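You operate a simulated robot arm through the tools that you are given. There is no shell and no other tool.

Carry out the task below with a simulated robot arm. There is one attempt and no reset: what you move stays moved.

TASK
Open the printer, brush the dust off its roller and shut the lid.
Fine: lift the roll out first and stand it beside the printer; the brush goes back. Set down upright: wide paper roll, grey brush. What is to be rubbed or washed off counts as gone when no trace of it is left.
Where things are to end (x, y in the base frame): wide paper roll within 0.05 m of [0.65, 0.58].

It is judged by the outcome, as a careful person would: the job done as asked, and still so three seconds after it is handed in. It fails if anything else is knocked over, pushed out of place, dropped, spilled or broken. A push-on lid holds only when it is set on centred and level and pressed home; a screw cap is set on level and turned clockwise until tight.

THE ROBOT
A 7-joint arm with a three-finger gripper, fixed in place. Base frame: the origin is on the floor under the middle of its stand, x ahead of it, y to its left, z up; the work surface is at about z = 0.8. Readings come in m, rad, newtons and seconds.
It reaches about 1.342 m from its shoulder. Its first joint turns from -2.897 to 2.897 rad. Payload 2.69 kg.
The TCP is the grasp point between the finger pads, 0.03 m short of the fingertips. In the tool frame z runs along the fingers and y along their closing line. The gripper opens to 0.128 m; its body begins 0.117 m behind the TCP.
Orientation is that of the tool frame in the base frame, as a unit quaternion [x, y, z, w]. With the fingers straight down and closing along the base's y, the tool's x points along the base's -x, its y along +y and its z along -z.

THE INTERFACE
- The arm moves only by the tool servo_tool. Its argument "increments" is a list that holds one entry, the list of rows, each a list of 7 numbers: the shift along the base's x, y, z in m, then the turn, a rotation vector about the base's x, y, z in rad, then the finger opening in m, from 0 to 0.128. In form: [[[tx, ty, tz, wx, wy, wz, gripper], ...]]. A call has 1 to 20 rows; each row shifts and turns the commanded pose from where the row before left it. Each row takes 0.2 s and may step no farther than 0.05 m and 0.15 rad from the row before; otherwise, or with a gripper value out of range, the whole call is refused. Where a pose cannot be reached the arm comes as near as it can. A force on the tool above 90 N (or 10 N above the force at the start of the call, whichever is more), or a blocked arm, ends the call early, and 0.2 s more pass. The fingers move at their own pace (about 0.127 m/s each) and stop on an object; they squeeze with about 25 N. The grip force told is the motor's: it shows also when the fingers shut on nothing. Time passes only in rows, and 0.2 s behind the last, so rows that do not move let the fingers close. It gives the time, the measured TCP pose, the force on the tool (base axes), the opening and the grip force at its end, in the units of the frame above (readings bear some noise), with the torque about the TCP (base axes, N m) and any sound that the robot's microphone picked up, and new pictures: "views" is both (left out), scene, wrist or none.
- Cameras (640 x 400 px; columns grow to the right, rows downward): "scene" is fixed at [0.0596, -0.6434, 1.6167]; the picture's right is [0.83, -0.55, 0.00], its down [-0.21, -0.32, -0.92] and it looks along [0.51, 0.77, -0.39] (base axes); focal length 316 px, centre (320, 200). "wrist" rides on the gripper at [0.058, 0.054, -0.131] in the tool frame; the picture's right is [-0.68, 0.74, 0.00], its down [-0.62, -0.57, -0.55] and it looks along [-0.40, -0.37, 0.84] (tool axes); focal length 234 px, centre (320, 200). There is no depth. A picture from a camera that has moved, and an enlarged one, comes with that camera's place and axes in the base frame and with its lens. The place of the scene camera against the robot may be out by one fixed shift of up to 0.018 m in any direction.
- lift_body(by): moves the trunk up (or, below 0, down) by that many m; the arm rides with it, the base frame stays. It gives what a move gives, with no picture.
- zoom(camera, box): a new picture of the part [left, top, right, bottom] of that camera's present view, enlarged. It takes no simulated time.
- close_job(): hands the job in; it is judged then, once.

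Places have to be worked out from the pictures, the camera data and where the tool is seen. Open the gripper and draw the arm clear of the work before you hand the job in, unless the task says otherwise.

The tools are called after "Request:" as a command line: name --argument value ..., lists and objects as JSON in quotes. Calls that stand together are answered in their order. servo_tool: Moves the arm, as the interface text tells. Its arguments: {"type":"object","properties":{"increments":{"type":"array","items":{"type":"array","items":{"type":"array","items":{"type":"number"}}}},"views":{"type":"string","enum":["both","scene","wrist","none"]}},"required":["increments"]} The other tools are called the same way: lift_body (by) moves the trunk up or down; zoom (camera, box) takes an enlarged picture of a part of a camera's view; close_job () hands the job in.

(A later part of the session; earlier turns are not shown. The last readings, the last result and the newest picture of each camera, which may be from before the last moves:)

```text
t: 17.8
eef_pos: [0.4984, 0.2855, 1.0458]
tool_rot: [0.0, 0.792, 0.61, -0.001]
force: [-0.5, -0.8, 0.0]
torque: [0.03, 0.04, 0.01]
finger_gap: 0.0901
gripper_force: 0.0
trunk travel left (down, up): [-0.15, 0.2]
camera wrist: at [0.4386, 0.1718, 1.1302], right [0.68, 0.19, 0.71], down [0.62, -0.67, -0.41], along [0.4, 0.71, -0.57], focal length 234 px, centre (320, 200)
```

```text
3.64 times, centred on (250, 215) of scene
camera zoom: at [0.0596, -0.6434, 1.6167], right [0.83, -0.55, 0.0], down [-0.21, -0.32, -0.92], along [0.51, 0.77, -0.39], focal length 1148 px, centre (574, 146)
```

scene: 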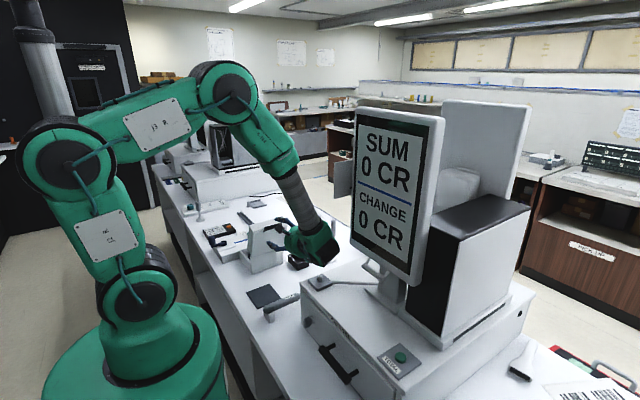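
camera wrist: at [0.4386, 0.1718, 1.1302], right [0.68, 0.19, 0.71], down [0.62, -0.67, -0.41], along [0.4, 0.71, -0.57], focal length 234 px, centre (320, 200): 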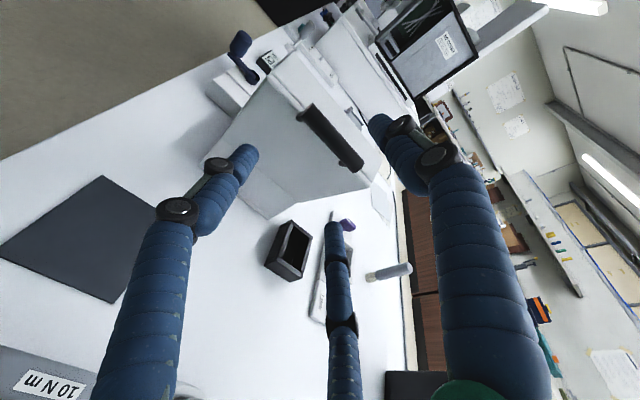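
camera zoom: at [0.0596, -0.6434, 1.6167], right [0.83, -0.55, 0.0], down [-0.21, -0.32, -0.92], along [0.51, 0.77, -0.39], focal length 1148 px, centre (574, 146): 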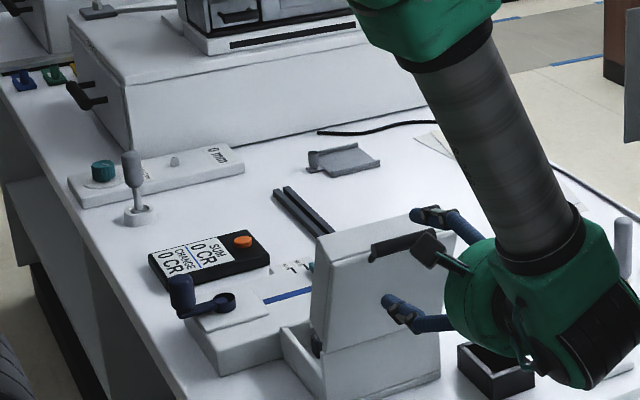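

The lid rests open on its own. I'll back away, raise and bring the tool upright, then look into the printer from above.

Request:
servo_tool --increments '[[[0, -0.02, 0.03, 0, 0, 0, 0.09], [0, -0.005, 0.045, -0.14, 0, 0, 0.09], [0, 0, 0.045, -0.14, 0, 0, 0.09], [0, 0, 0.045, -0.14, 0, 0, 0.09], [0, 0.01, 0.03, -0.14, 0, 0, 0.09], [0, 0.02, 0.02, -0.14, 0, 0, 0.09], [0, 0.03, 0, -0.14, 0, 0, 0.09], [0, 0.04, 0, -0.14, 0, 0, 0.09], [0, 0.04, 0, -0.14, 0, 0, 0.09], [0, 0.04, 0, -0.14, 0, 0, 0.09], [0, 0.04, 0, -0.05, 0, 0, 0.09], [-0.03, 0.04, 0, 0, 0, 0, 0.09], [-0.03, 0.04, 0, 0, 0, 0, 0.09], [-0.03, 0.04, 0, 0, 0, 0, 0.09]]]' --views "both"

Request:
zoom --camera "wrist" --box '[200, 60, 440, 220]'

```text
t: 20.8
eef_pos: [0.4061, 0.6005, 1.2583]
tool_rot: [-0.001, 1.0, 0.002, 0.0]
force: [-0.4, -0.5, 0.7]
torque: [-0.02, 0.0, -0.03]
finger_gap: 0.0901
gripper_force: 0.1
trunk travel left (down, up): [-0.15, 0.2]
camera wrist: at [0.3467, 0.6539, 1.3898], right [0.68, 0.74, 0.0], down [0.62, -0.57, 0.55], along [0.4, -0.37, -0.84], focal length 234 px, centre (320, 200)
```

scene: 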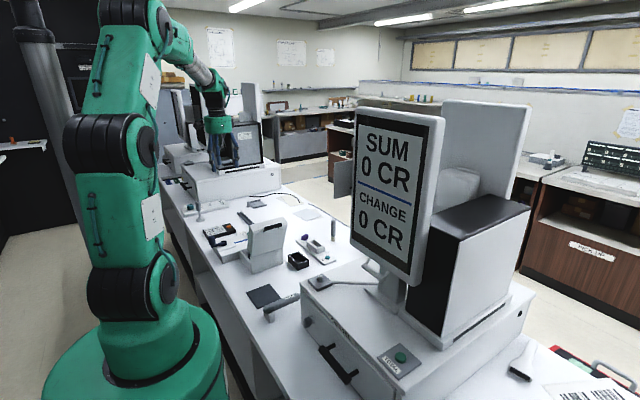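
wrist: 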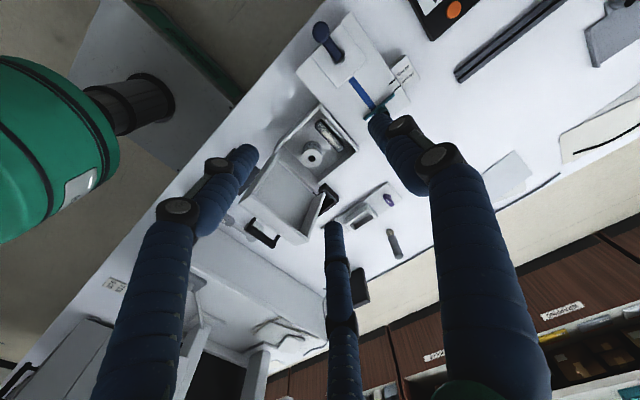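

```text
2.50 times, centred on (320, 140) of wrist
camera zoom: at [0.3467, 0.6539, 1.3898], right [0.68, 0.74, 0.0], down [0.62, -0.57, 0.55], along [0.4, -0.37, -0.84], focal length 585 px, centre (320, 350)
```

zoom: 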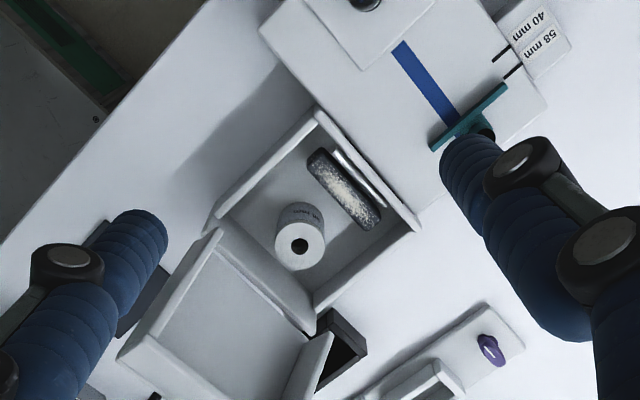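

The open printer shows a paper roll inside and a dusty black roller near the front. I'll move closer for a detailed look.

Request:
servo_tool --increments '[[[0.005, 0.005, -0.04, 0, 0, 0, 0.128], [0.005, 0.005, -0.04, 0, 0, 0, 0.128], [0.0, 0.0, -0.04, 0, 0, 0, 0.128], [0.0, 0.0, -0.04, 0, 0, 0, 0.128], [0.0, 0.0, -0.04, 0, 0, 0, 0.128]]]' --views "wrist"

Request:
zoom --camera "wrist" --box '[190, 40, 430, 230]'

Request:
zoom --camera "scene" --box '[215, 205, 305, 280]'

```text
t: 22.0
eef_pos: [0.4183, 0.6116, 1.0611]
tool_rot: [0.0, 1.0, 0.003, -0.001]
force: [0.5, 0.3, -0.3]
torque: [0.0, -0.03, -0.01]
finger_gap: 0.1282
gripper_force: 0.1
trunk travel left (down, up): [-0.15, 0.2]
camera wrist: at [0.3574, 0.6649, 1.1919], right [0.68, 0.74, 0.0], down [0.62, -0.57, 0.55], along [0.4, -0.37, -0.84], focal length 234 px, centre (320, 200)
```

wrist: 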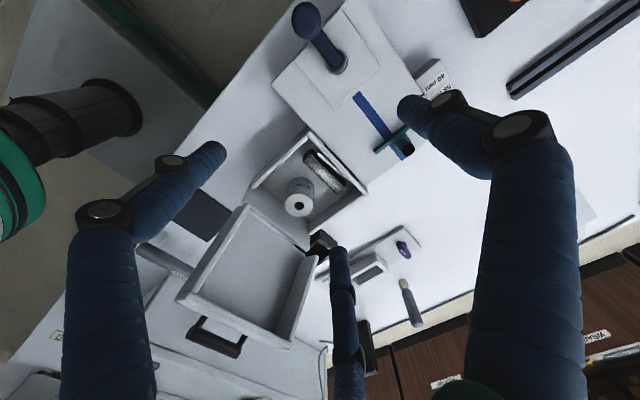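

```text
2.11 times, centred on (310, 135) of wrist
camera zoom: at [0.3574, 0.6649, 1.1919], right [0.68, 0.74, 0.0], down [0.62, -0.57, 0.55], along [0.4, -0.37, -0.84], focal length 493 px, centre (341, 337)
```

zoom: 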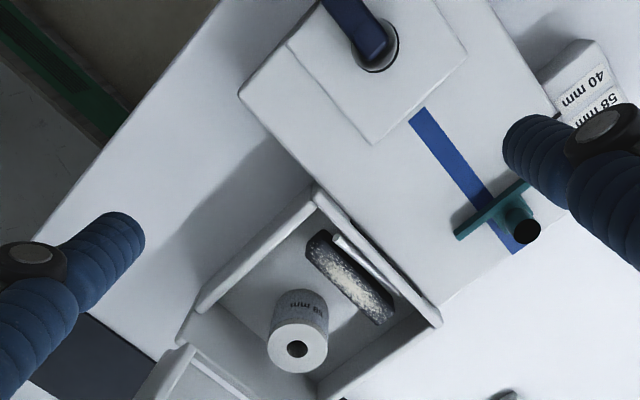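

```text
5.33 times, centred on (260, 242) of scene
camera zoom: at [0.0596, -0.6434, 1.6167], right [0.83, -0.55, 0.0], down [-0.21, -0.32, -0.92], along [0.51, 0.77, -0.39], focal length 1684 px, centre (640, -27)
```

zoom: 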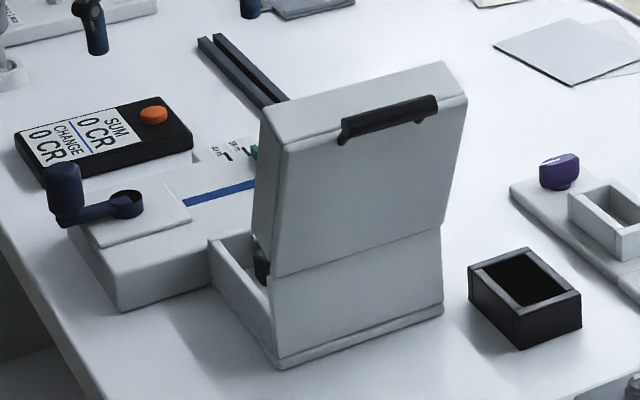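

The roll stands upright inside the printer (axis vertical, labelled 58 mm) at about (0.495, 0.491), top ≈0.868; the dusty roller is along x at y≈0.555. I'll get closer for exact heights and clearances.

Request:
servo_tool --increments '[[[0.015, -0.01, -0.03, 0, 0, 0, 0.128], [0.015, -0.01, -0.03, 0, 0, 0, 0.128], [0.01, 0.0, -0.03, 0, 0, 0, 0.128], [0, 0, 0, 0, 0, 0, 0.128]]]' --views "wrist"

Request:
zoom --camera "wrist" --box '[220, 80, 400, 230]'

```text
t: 23.0
eef_pos: [0.4579, 0.5908, 0.9697]
tool_rot: [0.0, 1.0, 0.001, 0.0]
force: [-0.3, 0.9, -0.3]
torque: [-0.03, 0.07, 0.0]
finger_gap: 0.1282
gripper_force: 0.1
trunk travel left (down, up): [-0.15, 0.2]
camera wrist: at [0.3976, 0.6444, 1.1006], right [0.68, 0.74, 0.0], down [0.62, -0.57, 0.55], along [0.4, -0.37, -0.84], focal length 234 px, centre (320, 200)
```

wrist: 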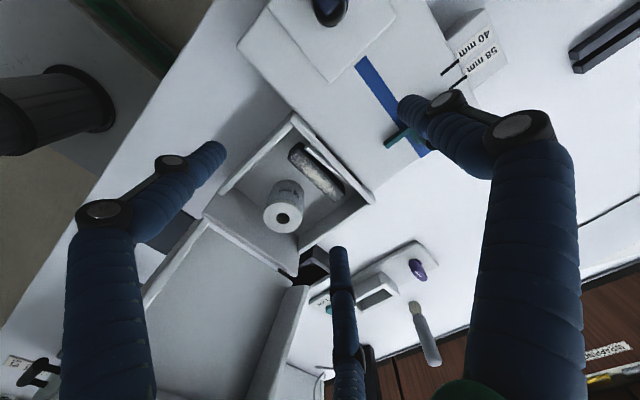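

```text
2.67 times, centred on (310, 155) of wrist
camera zoom: at [0.3976, 0.6444, 1.1006], right [0.68, 0.74, 0.0], down [0.62, -0.57, 0.55], along [0.4, -0.37, -0.84], focal length 624 px, centre (347, 320)
```

zoom: 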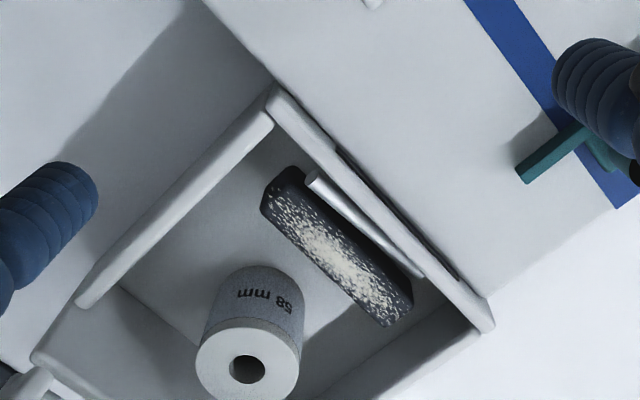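

The roll (≈47 mm dia, z 0.81–0.868) is at about (0.4957, 0.490); roller edge near y≈0.54, walls top at ≈0.85. I'll align the gripper above the roll with fingers at 0.06 and verify before descending.

Request:
servo_tool --increments '[[[0.0, 0, 0.02, 0, 0, 0, 0.062], [0.0189, -0.02, 0, 0, 0, 0, 0.062], [0.0189, -0.02, 0, 0, 0, 0, 0.062], [0, -0.03, 0, 0, 0, 0, 0.062], [0, -0.0308, 0, 0, 0, 0, 0.062], [0, 0, -0.02, 0, 0, 0, 0.062], [0, 0, 0, 0, 0, 0, 0.062]]]' --views "both"

Request:
zoom --camera "wrist" --box '[230, 80, 420, 220]'

Request:
zoom --camera "scene" --box '[200, 160, 300, 270]'

```text
t: 24.6
eef_pos: [0.4989, 0.4899, 0.9681]
tool_rot: [0.0, 1.0, 0.002, 0.001]
force: [0.4, -0.3, 0.9]
torque: [-0.01, 0.05, 0.01]
finger_gap: 0.0618
gripper_force: 0.1
trunk travel left (down, up): [-0.15, 0.2]
camera wrist: at [0.4377, 0.5442, 1.0998], right [0.68, 0.74, 0.0], down [0.62, -0.57, 0.55], along [0.4, -0.37, -0.84], focal length 234 px, centre (320, 200)
```

scene: 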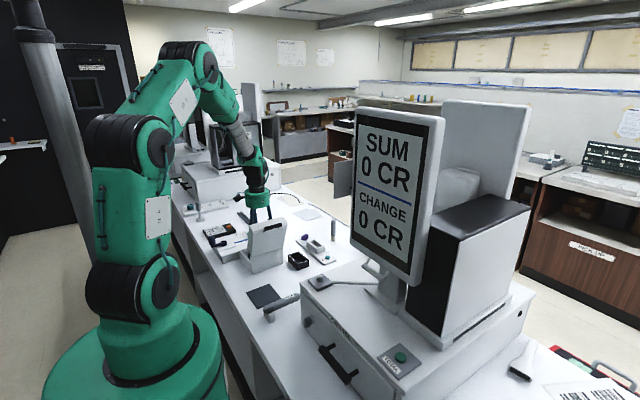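
wrist: 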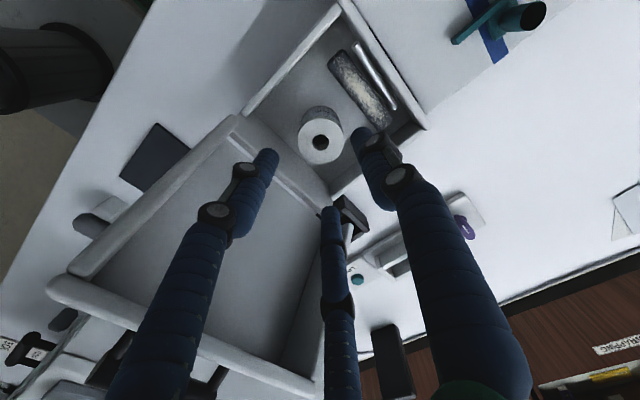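

```text
2.86 times, centred on (325, 150) of wrist
camera zoom: at [0.4377, 0.5442, 1.0998], right [0.68, 0.74, 0.0], down [0.62, -0.57, 0.55], along [0.4, -0.37, -0.84], focal length 669 px, centre (306, 343)
```

zoom: 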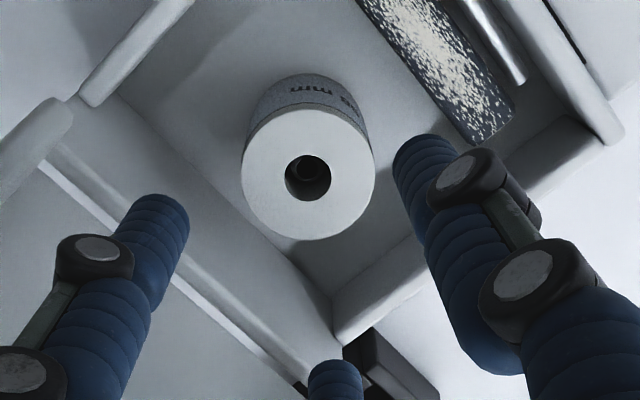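

```text
3.64 times, centred on (250, 215) of scene
camera zoom: at [0.0596, -0.6434, 1.6167], right [0.83, -0.55, 0.0], down [-0.21, -0.32, -0.92], along [0.51, 0.77, -0.39], focal length 1148 px, centre (574, 146)
```

zoom: 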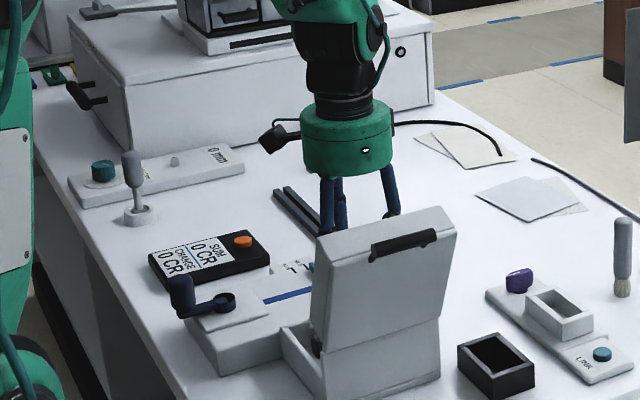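

Alignment is good (roll at (0.497, 0.490)). Descending around the roll.

Request:
servo_tool --increments '[[[-0.002, 0, -0.03, 0, 0, 0, 0.062], [0, 0, -0.03, 0, 0, 0, 0.062], [0, 0, -0.015, 0, 0, 0, 0.062], [0, 0, 0, 0, 0, 0, 0.062]]]' --views "wrist"

Request:
zoom --camera "wrist" --box '[230, 80, 420, 220]'

```text
t: 25.6
eef_pos: [0.4959, 0.4885, 0.8934]
tool_rot: [0.001, 1.0, 0.002, 0.001]
force: [-0.2, -0.1, -0.3]
torque: [0.01, 0.05, 0.0]
finger_gap: 0.0622
gripper_force: 0.1
trunk travel left (down, up): [-0.15, 0.2]
camera wrist: at [0.4356, 0.5422, 1.0252], right [0.68, 0.74, 0.0], down [0.62, -0.57, 0.55], along [0.4, -0.37, -0.84], focal length 234 px, centre (320, 200)
```

wrist: 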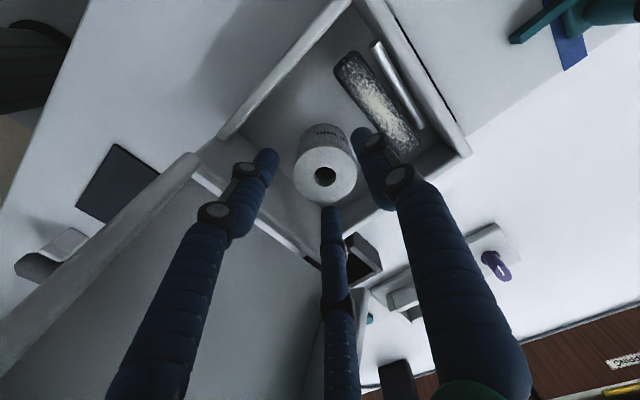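

```text
2.86 times, centred on (325, 150) of wrist
camera zoom: at [0.4356, 0.5422, 1.0252], right [0.68, 0.74, 0.0], down [0.62, -0.57, 0.55], along [0.4, -0.37, -0.84], focal length 669 px, centre (306, 343)
```

zoom: 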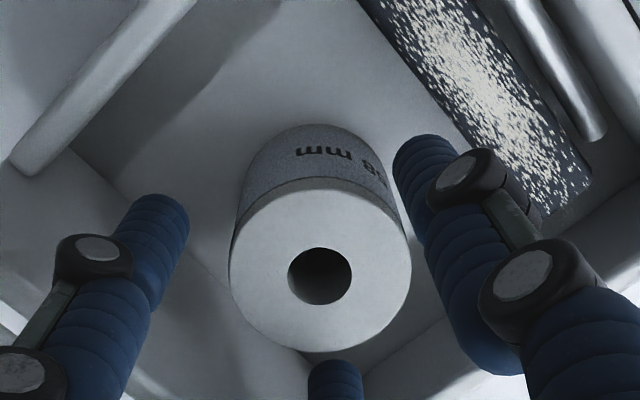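

The thumb passes between the roll and the roller. I narrow the fingers slightly and descend the last 3 cm, then grip.

Request:
servo_tool --increments '[[[0.001, 0.001, 0, 0, 0, 0, 0.056], [0, 0, -0.016, 0, 0, 0, 0.056], [0, 0, -0.015, 0, 0, 0, 0.056], [0, 0, 0, 0, 0, 0, 0.056]]]' --views "wrist"

Request:
zoom --camera "wrist" --box '[230, 80, 420, 220]'

```text
t: 26.6
eef_pos: [0.4956, 0.4899, 0.8634]
tool_rot: [0.0, 1.0, 0.003, -0.001]
force: [0.2, 1.0, -0.3]
torque: [0.0, 0.03, -0.01]
finger_gap: 0.0559
gripper_force: 0.1
trunk travel left (down, up): [-0.15, 0.2]
camera wrist: at [0.4353, 0.5434, 0.9949], right [0.68, 0.74, 0.0], down [0.62, -0.57, 0.55], along [0.4, -0.37, -0.84], focal length 234 px, centre (320, 200)
```

wrist: 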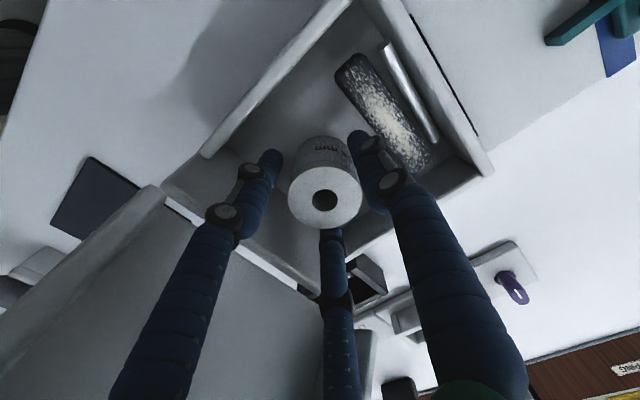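

```text
2.86 times, centred on (325, 150) of wrist
camera zoom: at [0.4353, 0.5434, 0.9949], right [0.68, 0.74, 0.0], down [0.62, -0.57, 0.55], along [0.4, -0.37, -0.84], focal length 669 px, centre (306, 343)
```

zoom: 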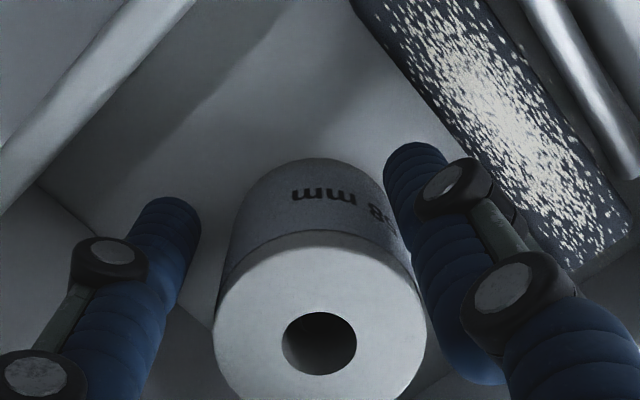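

Request:
servo_tool --increments '[[[0, 0, 0, 0, 0, 0, 0.05], [0, 0, 0, 0, 0, 0, 0.046], [0, 0, 0, 0, 0, 0, 0.042], [0, 0, 0, 0, 0, 0, 0.035], [0, 0, 0, 0, 0, 0, 0.035]]]' --views "wrist"

```text
t: 27.8
eef_pos: [0.4958, 0.4894, 0.8641]
tool_rot: [0.0, 1.0, 0.002, 0.0]
force: [8.6, -2.9, 0.4]
torque: [-0.12, -0.14, 0.01]
finger_gap: 0.0484
gripper_force: 25.1
trunk travel left (down, up): [-0.15, 0.2]
camera wrist: at [0.4357, 0.5432, 0.9951], right [0.68, 0.74, 0.0], down [0.62, -0.57, 0.55], along [0.4, -0.37, -0.84], focal length 234 px, centre (320, 200)
```

wrist: 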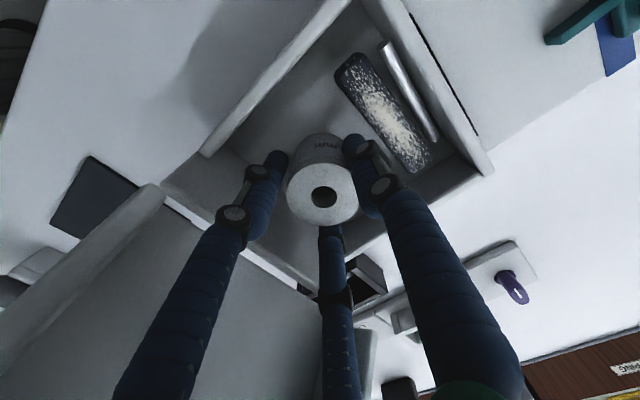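

Gripped (gap 0.048). I'll lift straight up in small steps, checking that the roll comes along.

Request:
servo_tool --increments '[[[0, 0, 0.01, 0, 0, 0, 0.035], [0, 0, 0.015, 0, 0, 0, 0.035], [0, 0, 0.02, 0, 0, 0, 0.035]]]' --views "wrist"

Request:
zoom --camera "wrist" --box '[230, 60, 430, 220]'

```text
t: 28.6
eef_pos: [0.4949, 0.4893, 0.9097]
tool_rot: [0.0, 1.0, 0.002, -0.001]
force: [0.1, -1.4, 0.9]
torque: [-0.02, -0.02, -0.03]
finger_gap: 0.0467
gripper_force: 25.5
trunk travel left (down, up): [-0.15, 0.2]
camera wrist: at [0.4347, 0.5437, 1.0406], right [0.68, 0.74, 0.0], down [0.62, -0.57, 0.55], along [0.4, -0.37, -0.84], focal length 234 px, centre (320, 200)
```

wrist: 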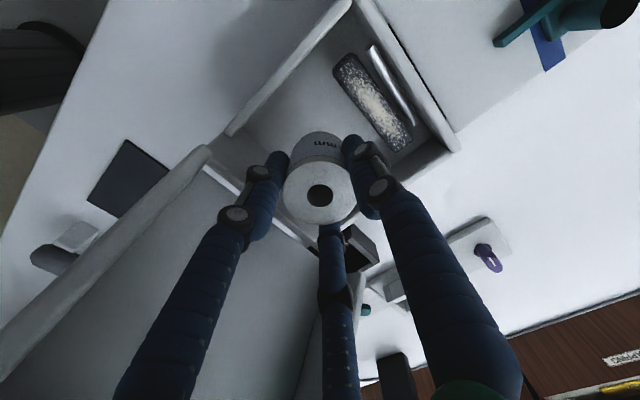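

```text
2.50 times, centred on (330, 140) of wrist
camera zoom: at [0.4347, 0.5437, 1.0406], right [0.68, 0.74, 0.0], down [0.62, -0.57, 0.55], along [0.4, -0.37, -0.84], focal length 585 px, centre (295, 350)
```

zoom: 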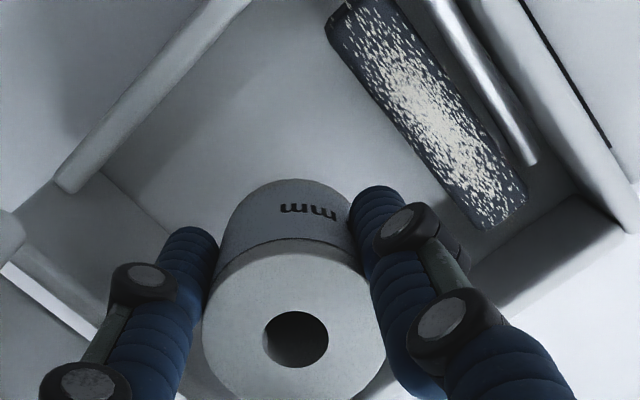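

The roll is lifted cleanly. I'll raise it, carry it forward then over to about (0.64, 0.585), staying clear of the lid.

Request:
servo_tool --increments '[[[0, 0, 0.03, 0, 0, 0, 0.035], [0, 0.01, 0.03, 0, 0, 0, 0.035], [0, 0.02, 0.03, 0, 0, 0, 0.035], [0, 0.033, 0, 0, 0, 0, 0.035], [0.02, 0.033, 0, 0, 0, 0, 0.035], [0.035, 0, 0, 0, 0, 0, 0.035], [0.035, 0, 0, 0, 0, 0, 0.035], [0.035, 0, 0, 0, 0, 0, 0.035], [0.02, 0, 0, 0, 0, 0, 0.035], [0, 0, -0.03, 0, 0, 0, 0.035], [0, 0, -0.03, 0, 0, 0, 0.035], [0, 0, -0.02, 0, 0, 0, 0.035], [0, 0, 0, 0, 0, 0, 0.035]]]' --views "both"

Request:
zoom --camera "scene" --box '[210, 170, 340, 280]'

Request:
zoom --camera "wrist" --box '[230, 60, 430, 220]'

```text
t: 31.4
eef_pos: [0.6403, 0.5852, 0.9181]
tool_rot: [0.0, 1.0, 0.002, -0.001]
force: [0.8, 0.0, -1.2]
torque: [-0.02, 0.0, 0.0]
finger_gap: 0.0463
gripper_force: 25.0
trunk travel left (down, up): [-0.15, 0.2]
camera wrist: at [0.5803, 0.639, 1.0493], right [0.68, 0.74, 0.0], down [0.62, -0.57, 0.55], along [0.4, -0.37, -0.84], focal length 234 px, centre (320, 200)
```

scene: 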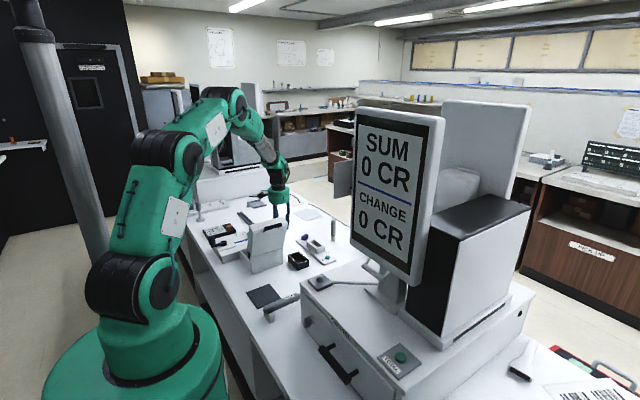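
wrist: 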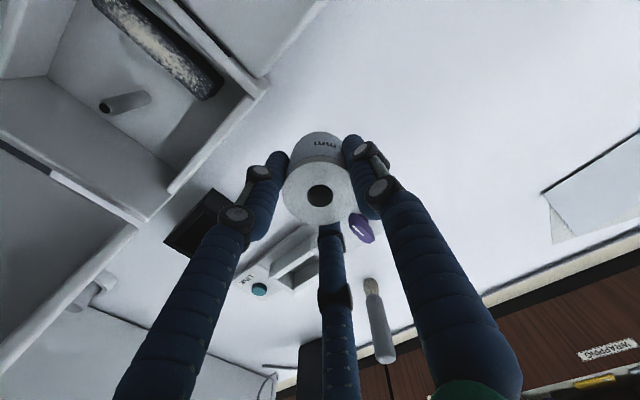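

```text
3.64 times, centred on (275, 225) of scene
camera zoom: at [0.0596, -0.6434, 1.6167], right [0.83, -0.55, 0.0], down [-0.21, -0.32, -0.92], along [0.51, 0.77, -0.39], focal length 1148 px, centre (484, 109)
```

zoom: 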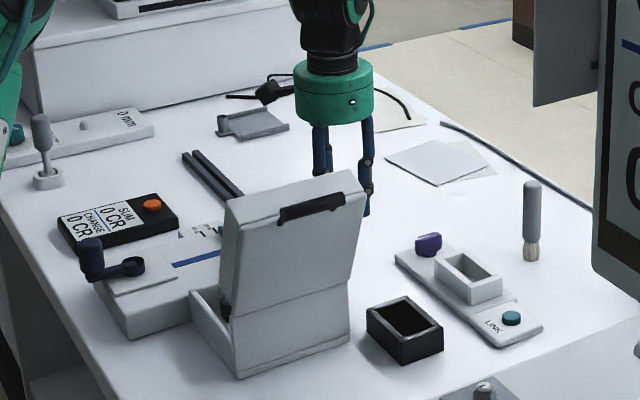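

```text
2.50 times, centred on (330, 140) of wrist
camera zoom: at [0.5803, 0.639, 1.0493], right [0.68, 0.74, 0.0], down [0.62, -0.57, 0.55], along [0.4, -0.37, -0.84], focal length 585 px, centre (295, 350)
```

zoom: 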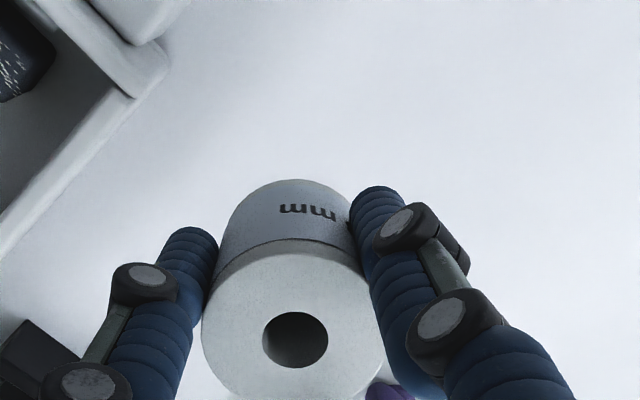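

The roll is over the free spot. Lowering slowly toward the table while monitoring force.

Request:
servo_tool --increments '[[[0, 0, -0.02, 0, 0, 0, 0.035], [0, 0, -0.02, 0, 0, 0, 0.035], [0, 0, -0.012, 0, 0, 0, 0.035], [0, 0, 0, 0, 0, 0, 0.035]]]' --views "none"

```text
t: 32.4
eef_pos: [0.6407, 0.587, 0.8657]
tool_rot: [0.0, 1.0, 0.001, 0.0]
force: [0.6, 0.0, -0.5]
torque: [0.03, 0.0, 0.02]
finger_gap: 0.0466
gripper_force: 25.4
trunk travel left (down, up): [-0.15, 0.2]
```

Request:
servo_tool --increments '[[[0, 0, -0.004, 0, 0, 0, 0.035], [0, 0, -0.003, 0, 0, 0, 0.035]]]' --views "none"

```text
t: 33.0
eef_pos: [0.6413, 0.586, 0.8589]
tool_rot: [0.0, 1.0, 0.002, 0.0]
force: [0.6, -0.3, -0.6]
torque: [0.0, 0.02, -0.02]
finger_gap: 0.0464
gripper_force: 25.2
trunk travel left (down, up): [-0.15, 0.2]
```

Request:
servo_tool --increments '[[[0, 0, -0.003, 0, 0, 0, 0.035], [0, 0, -0.002, 0, 0, 0, 0.035]]]' --views "none"

```text
t: 33.6
eef_pos: [0.641, 0.5858, 0.8548]
tool_rot: [0.0, 1.0, 0.001, 0.0]
force: [0.2, 0.1, -1.0]
torque: [0.01, -0.02, 0.02]
finger_gap: 0.0469
gripper_force: 25.4
trunk travel left (down, up): [-0.15, 0.2]
```

Request:
servo_tool --increments '[[[0, 0, -0.003, 0, 0, 0, 0.035], [0, 0, 0, 0, 0, 0, 0.035]]]' --views "both"

Request:
zoom --camera "scene" --box '[250, 190, 320, 250]'

Request:
zoom --camera "wrist" --box '[230, 60, 430, 220]'

```text
t: 34.2
eef_pos: [0.6409, 0.5863, 0.8525]
tool_rot: [-0.001, 1.0, 0.001, 0.0]
force: [0.9, -0.3, 1.6]
torque: [0.04, 0.08, -0.02]
finger_gap: 0.0465
gripper_force: 25.0
trunk travel left (down, up): [-0.15, 0.2]
camera wrist: at [0.5808, 0.6403, 0.9827], right [0.68, 0.74, 0.0], down [0.62, -0.57, 0.55], along [0.4, -0.37, -0.84], focal length 234 px, centre (320, 200)
```

scene: 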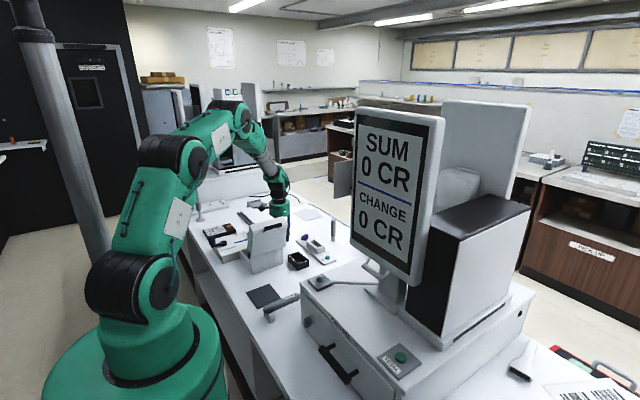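
wrist: 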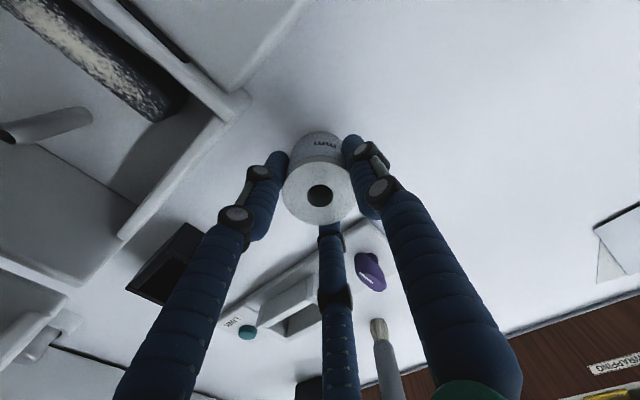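

```text
6.67 times, centred on (285, 220) of scene
camera zoom: at [0.0596, -0.6434, 1.6167], right [0.83, -0.55, 0.0], down [-0.21, -0.32, -0.92], along [0.51, 0.77, -0.39], focal length 2105 px, centre (553, 67)
```

zoom: 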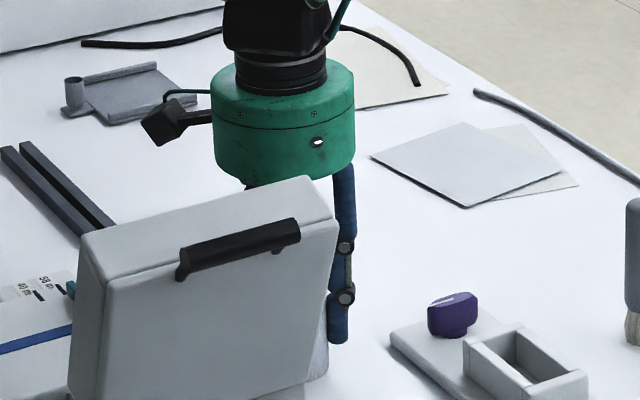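

```text
2.50 times, centred on (330, 140) of wrist
camera zoom: at [0.5808, 0.6403, 0.9827], right [0.68, 0.74, 0.0], down [0.62, -0.57, 0.55], along [0.4, -0.37, -0.84], focal length 585 px, centre (295, 350)
```

zoom: 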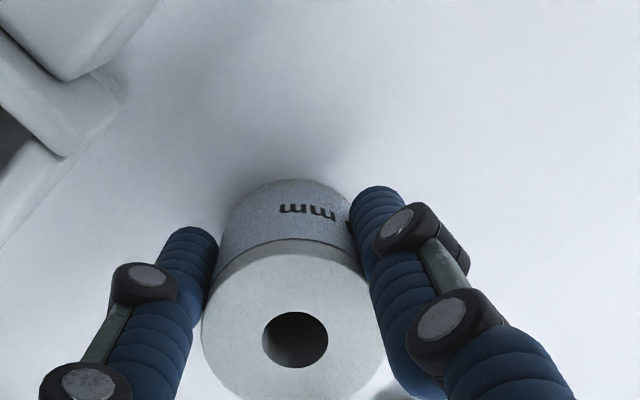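

Request:
servo_tool --increments '[[[0, 0, -0.002, 0, 0, 0, 0.035], [0, 0, 0, 0, 0, 0, 0.035]]]' --views "none"

```text
t: 34.8
eef_pos: [0.6416, 0.5874, 0.8514]
tool_rot: [0.0, 1.0, 0.001, 0.001]
force: [-1.6, -4.9, 17.1]
torque: [-0.33, 0.36, 0.05]
finger_gap: 0.0466
gripper_force: 25.4
trunk travel left (down, up): [-0.15, 0.2]
```

Contact (17 N upward). The roll is seated on the table; releasing gently and rising straight up.

Request:
servo_tool --increments '[[[0, 0, 0.001, 0, 0, 0, 0.048], [0, 0, 0, 0, 0, 0, 0.056], [0, 0, 0, 0, 0, 0, 0.064], [0, 0, 0, 0, 0, 0, 0.064], [0, 0, 0.02, 0, 0, 0, 0.064], [0, 0, 0.03, 0, 0, 0, 0.064], [0, 0, 0.04, 0, 0, 0, 0.064]]]' --views "both"

Request:
zoom --camera "wrist" --box '[160, 0, 460, 220]'

```text
t: 36.4
eef_pos: [0.6413, 0.5855, 0.9391]
tool_rot: [0.0, 1.0, 0.002, 0.0]
force: [-0.4, -0.2, -0.8]
torque: [0.01, -0.01, -0.02]
finger_gap: 0.0641
gripper_force: 0.1
trunk travel left (down, up): [-0.15, 0.2]
camera wrist: at [0.5805, 0.6399, 1.0705], right [0.68, 0.74, 0.0], down [0.62, -0.57, 0.55], along [0.4, -0.37, -0.84], focal length 234 px, centre (320, 200)
```

scene: 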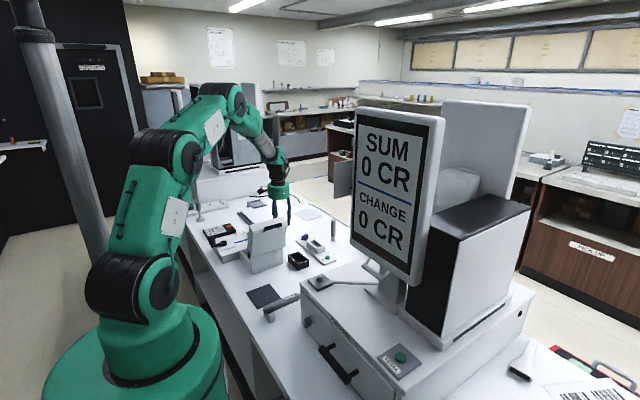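
wrist: 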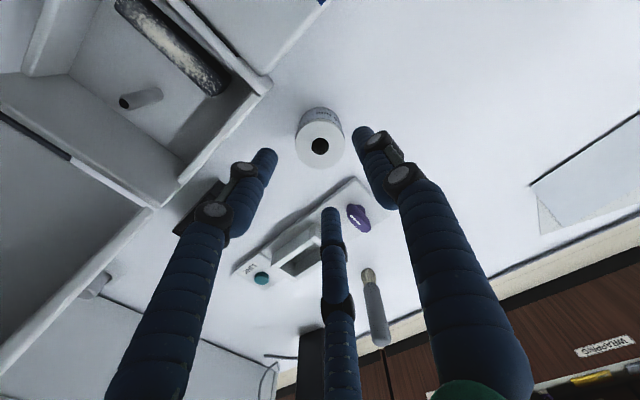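

```text
1.82 times, centred on (310, 110) of wrist
camera zoom: at [0.5805, 0.6399, 1.0705], right [0.68, 0.74, 0.0], down [0.62, -0.57, 0.55], along [0.4, -0.37, -0.84], focal length 426 px, centre (338, 364)
```

zoom: 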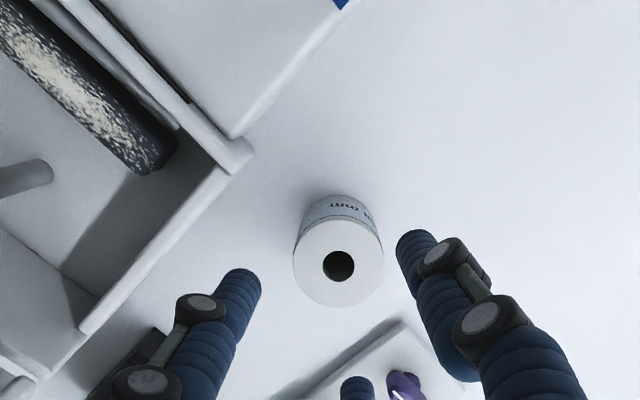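

The roll stands upright at about (0.641, 0.586). The brush stands at about (0.873, 0.481), top z≈0.915. I'll rise and move toward it for a verification view.

Request:
servo_tool --increments '[[[0, 0, 0.04, 0, 0, 0, 0.064], [0.02, 0, 0.03, 0, 0, 0, 0.07], [0.035, -0.02, 0.01, 0, 0, 0, 0.07], [0.035, -0.02, 0.0, 0, 0, 0, 0.07], [0.035, -0.02, 0, 0, 0, 0, 0.07], [0.035, -0.01, 0, 0, 0, 0, 0.07], [0, 0, 0, 0, 0, 0, 0.07]]]' --views "both"

Request:
zoom --camera "wrist" --box '[230, 80, 420, 240]'

Request:
zoom --camera "scene" --box '[250, 170, 360, 270]'

```text
t: 38.0
eef_pos: [0.8016, 0.5157, 1.0218]
tool_rot: [0.0, 1.0, 0.001, -0.001]
force: [0.0, 0.3, -0.6]
torque: [0.04, 0.05, 0.01]
finger_gap: 0.0702
gripper_force: 0.2
trunk travel left (down, up): [-0.15, 0.2]
camera wrist: at [0.7412, 0.5695, 1.1524], right [0.68, 0.74, 0.0], down [0.62, -0.57, 0.55], along [0.4, -0.37, -0.84], focal length 234 px, centre (320, 200)
```

scene: 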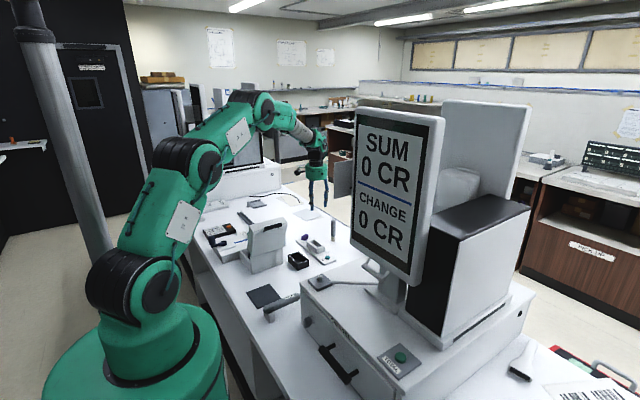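
wrist: 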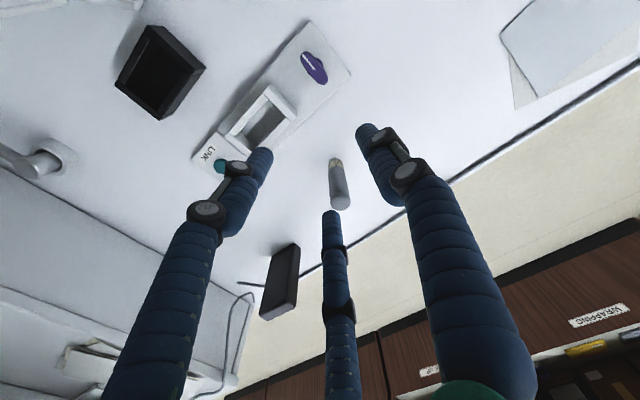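

```text
2.50 times, centred on (325, 160) of wrist
camera zoom: at [0.7412, 0.5695, 1.1524], right [0.68, 0.74, 0.0], down [0.62, -0.57, 0.55], along [0.4, -0.37, -0.84], focal length 585 px, centre (308, 300)
```

zoom: 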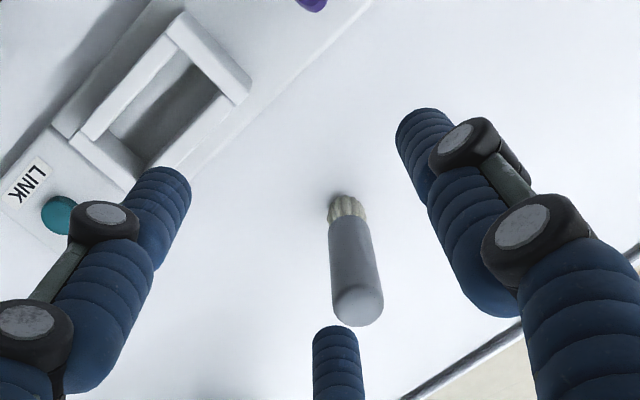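

```text
4.00 times, centred on (305, 220) of scene
camera zoom: at [0.0596, -0.6434, 1.6167], right [0.83, -0.55, 0.0], down [-0.21, -0.32, -0.92], along [0.51, 0.77, -0.39], focal length 1263 px, centre (380, 120)
```

zoom: 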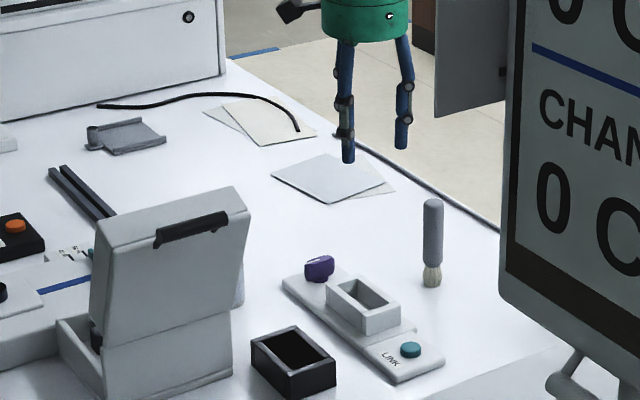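

The brush is at about (0.868, 0.4845), handle ≈25 mm dia, top ≈0.925. Moving above it and descending part-way for a check.

Request:
servo_tool --increments '[[[0.033, -0.016, 0, 0, 0, 0, 0.07], [0.0334, -0.0152, 0, 0, 0, 0, 0.07], [0, 0, -0.025, 0, 0, 0, 0.07], [0, 0, -0.02, 0, 0, 0, 0.07], [0, 0, 0, 0, 0, 0, 0.07]]]' --views "both"

Request:
zoom --camera "wrist" --box '[230, 80, 420, 240]'

Request:
zoom --camera "scene" --box '[290, 170, 360, 250]'

```text
t: 39.2
eef_pos: [0.8684, 0.4868, 0.9756]
tool_rot: [0.001, 1.0, 0.002, -0.001]
force: [-0.4, 0.1, -0.8]
torque: [-0.01, 0.02, -0.02]
finger_gap: 0.0701
gripper_force: 0.1
trunk travel left (down, up): [-0.15, 0.2]
camera wrist: at [0.8074, 0.5389, 1.1073], right [0.68, 0.74, 0.0], down [0.62, -0.57, 0.55], along [0.4, -0.37, -0.84], focal length 234 px, centre (320, 200)
```

scene: 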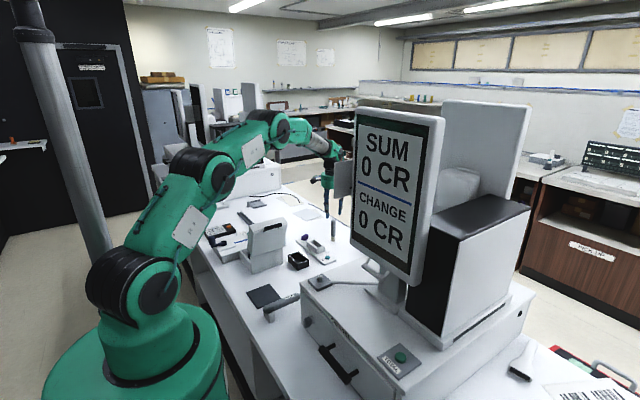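
wrist: 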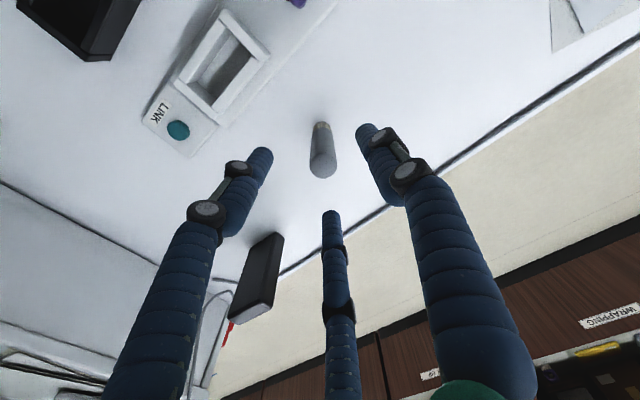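

```text
2.50 times, centred on (325, 160) of wrist
camera zoom: at [0.8074, 0.5389, 1.1073], right [0.68, 0.74, 0.0], down [0.62, -0.57, 0.55], along [0.4, -0.37, -0.84], focal length 585 px, centre (308, 300)
```

zoom: 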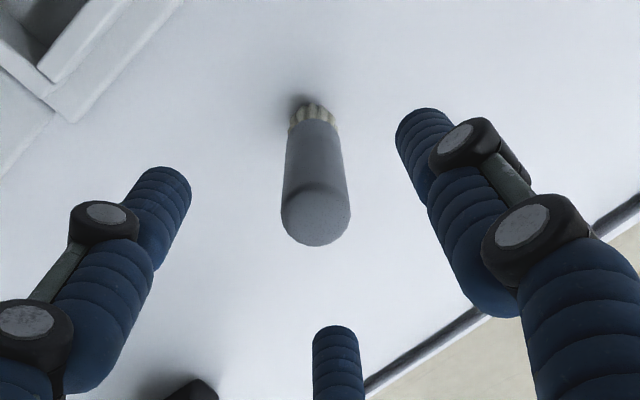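

```text
5.00 times, centred on (325, 210) of scene
camera zoom: at [0.0596, -0.6434, 1.6167], right [0.83, -0.55, 0.0], down [-0.21, -0.32, -0.92], along [0.51, 0.77, -0.39], focal length 1579 px, centre (295, 150)
```

zoom: 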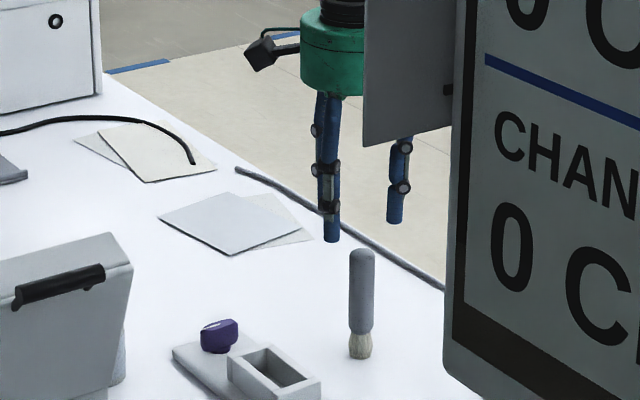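

Request:
servo_tool --increments '[[[0.001, -0.002, -0.02, 0, 0, 0, 0.07], [0, 0, -0.025, 0, 0, 0, 0.07], [0, 0, -0.025, 0, 0, 0, 0.07], [0, 0, -0.015, 0, 0, 0, 0.07], [0, 0, 0, 0, 0, 0, 0.07]]]' --views "wrist"

Request:
zoom --camera "wrist" --box '[230, 80, 420, 240]'

```text
t: 40.4
eef_pos: [0.8687, 0.4838, 0.8918]
tool_rot: [0.0, 1.0, 0.002, 0.0]
force: [-0.4, -0.3, -0.5]
torque: [-0.01, -0.01, -0.02]
finger_gap: 0.0701
gripper_force: 0.0
trunk travel left (down, up): [-0.15, 0.2]
camera wrist: at [0.8086, 0.5378, 1.0228], right [0.68, 0.74, 0.0], down [0.62, -0.57, 0.55], along [0.4, -0.37, -0.84], focal length 234 px, centre (320, 200)
```

wrist: 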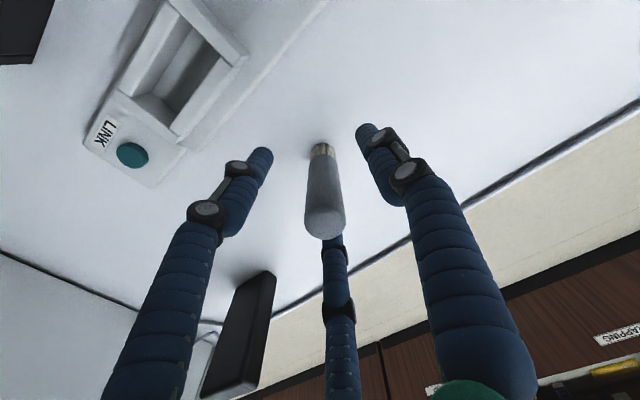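

```text
2.50 times, centred on (325, 160) of wrist
camera zoom: at [0.8086, 0.5378, 1.0228], right [0.68, 0.74, 0.0], down [0.62, -0.57, 0.55], along [0.4, -0.37, -0.84], focal length 585 px, centre (308, 300)
```

zoom: 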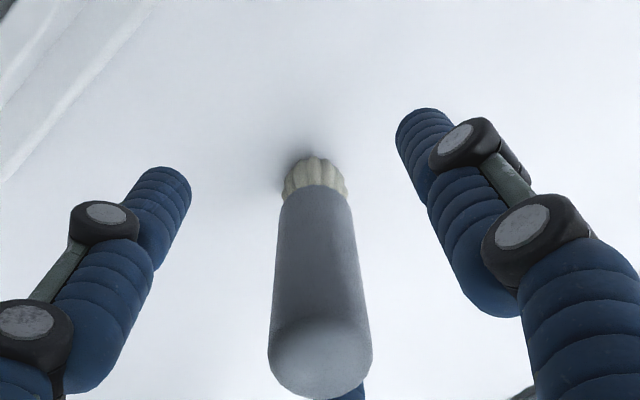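

The brush is centred between the fingers. Closing on the handle slowly.

Request:
servo_tool --increments '[[[0, 0.002, 0, 0, 0, 0, 0.05], [0, 0, 0, 0, 0, 0, 0.036], [0, 0, 0, 0, 0, 0, 0.03], [0, 0, 0, 0, 0, 0, 0.025], [0, 0, 0, 0, 0, 0, 0.018], [0, 0, 0, 0, 0, 0, 0.012], [0, 0, 0, 0, 0, 0, 0.012]]]' --views "wrist"

Request:
zoom --camera "wrist" --box '[230, 80, 420, 240]'

```text
t: 42.0
eef_pos: [0.8683, 0.4855, 0.8912]
tool_rot: [0.0, 1.0, 0.001, -0.001]
force: [0.5, 0.4, -0.6]
torque: [0.03, -0.03, -0.02]
finger_gap: 0.0264
gripper_force: 24.9
trunk travel left (down, up): [-0.15, 0.2]
camera wrist: at [0.8083, 0.5392, 1.0227], right [0.68, 0.74, 0.0], down [0.62, -0.57, 0.55], along [0.4, -0.37, -0.84], focal length 234 px, centre (320, 200)
```

wrist: 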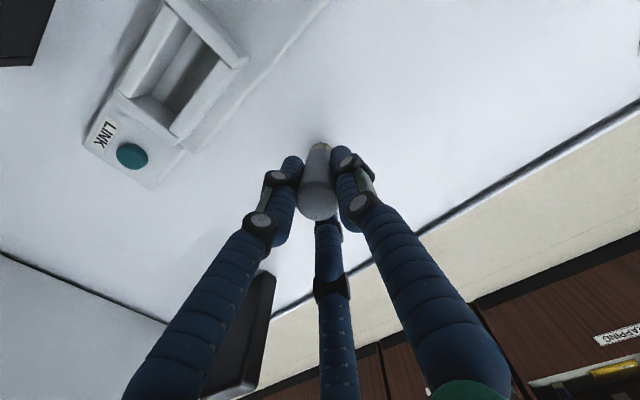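

```text
2.50 times, centred on (325, 160) of wrist
camera zoom: at [0.8083, 0.5392, 1.0227], right [0.68, 0.74, 0.0], down [0.62, -0.57, 0.55], along [0.4, -0.37, -0.84], focal length 585 px, centre (308, 300)
```

zoom: 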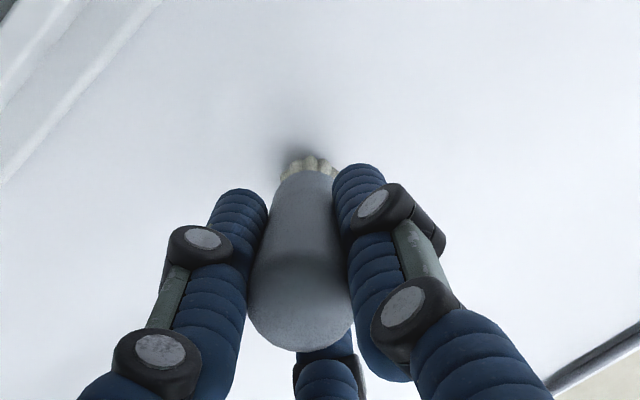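

The brush is gripped (gap 0.026), with its bristle tips 0.091 below the TCP. I'll lift it, carry it high over to above the roller.

Request:
servo_tool --increments '[[[0, 0, 0.02, 0, 0, 0, 0.012], [0, 0, 0.04, 0, 0, 0, 0.012], [0, 0, 0.045, 0, 0, 0, 0.012], [-0.03, 0.015, 0.045, 0, 0, 0, 0.012], [-0.04, 0.015, 0, 0, 0, 0, 0.012], [-0.045, 0.015, 0, 0, 0, 0, 0.012], [-0.045, 0.015, 0, 0, 0, 0, 0.012], [-0.045, 0.007, 0, 0, 0, 0, 0.012], [-0.045, 0, 0, 0, 0, 0, 0.012], [-0.045, 0, 0, 0, 0, 0, 0.012], [-0.045, 0, 0, 0, 0, 0, 0.012], [-0.033, 0, 0, 0, 0, 0, 0.012], [0, 0, 0, 0, 0, 0, 0.012]]]' --views "both"

Request:
zoom --camera "wrist" --box '[230, 60, 430, 220]'

Request:
zoom --camera "scene" --box '[210, 150, 320, 270]'

```text
refused: row 4 steps farther than a row can; nothing moved
```

```text
2.50 times, centred on (330, 140) of wrist
camera zoom: at [0.8083, 0.5392, 1.0227], right [0.68, 0.74, 0.0], down [0.62, -0.57, 0.55], along [0.4, -0.37, -0.84], focal length 585 px, centre (295, 350)
```

zoom: 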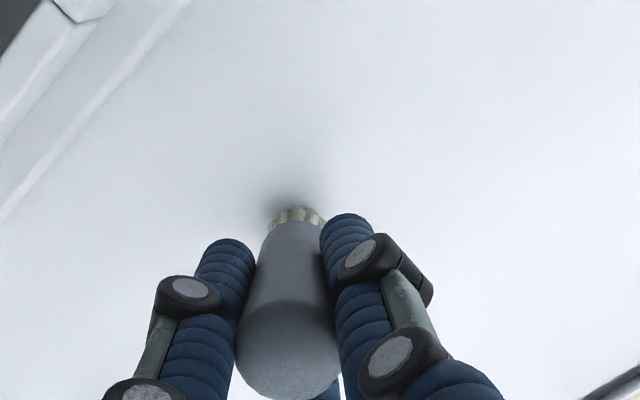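

```text
3.33 times, centred on (265, 210) of scene
camera zoom: at [0.0596, -0.6434, 1.6167], right [0.83, -0.55, 0.0], down [-0.21, -0.32, -0.92], along [0.51, 0.77, -0.39], focal length 1053 px, centre (503, 167)
```

zoom: 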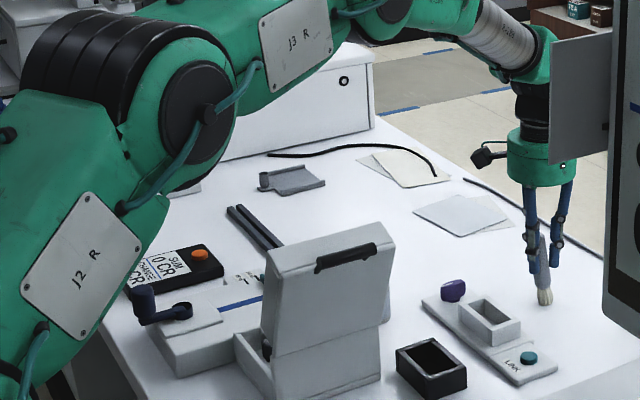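

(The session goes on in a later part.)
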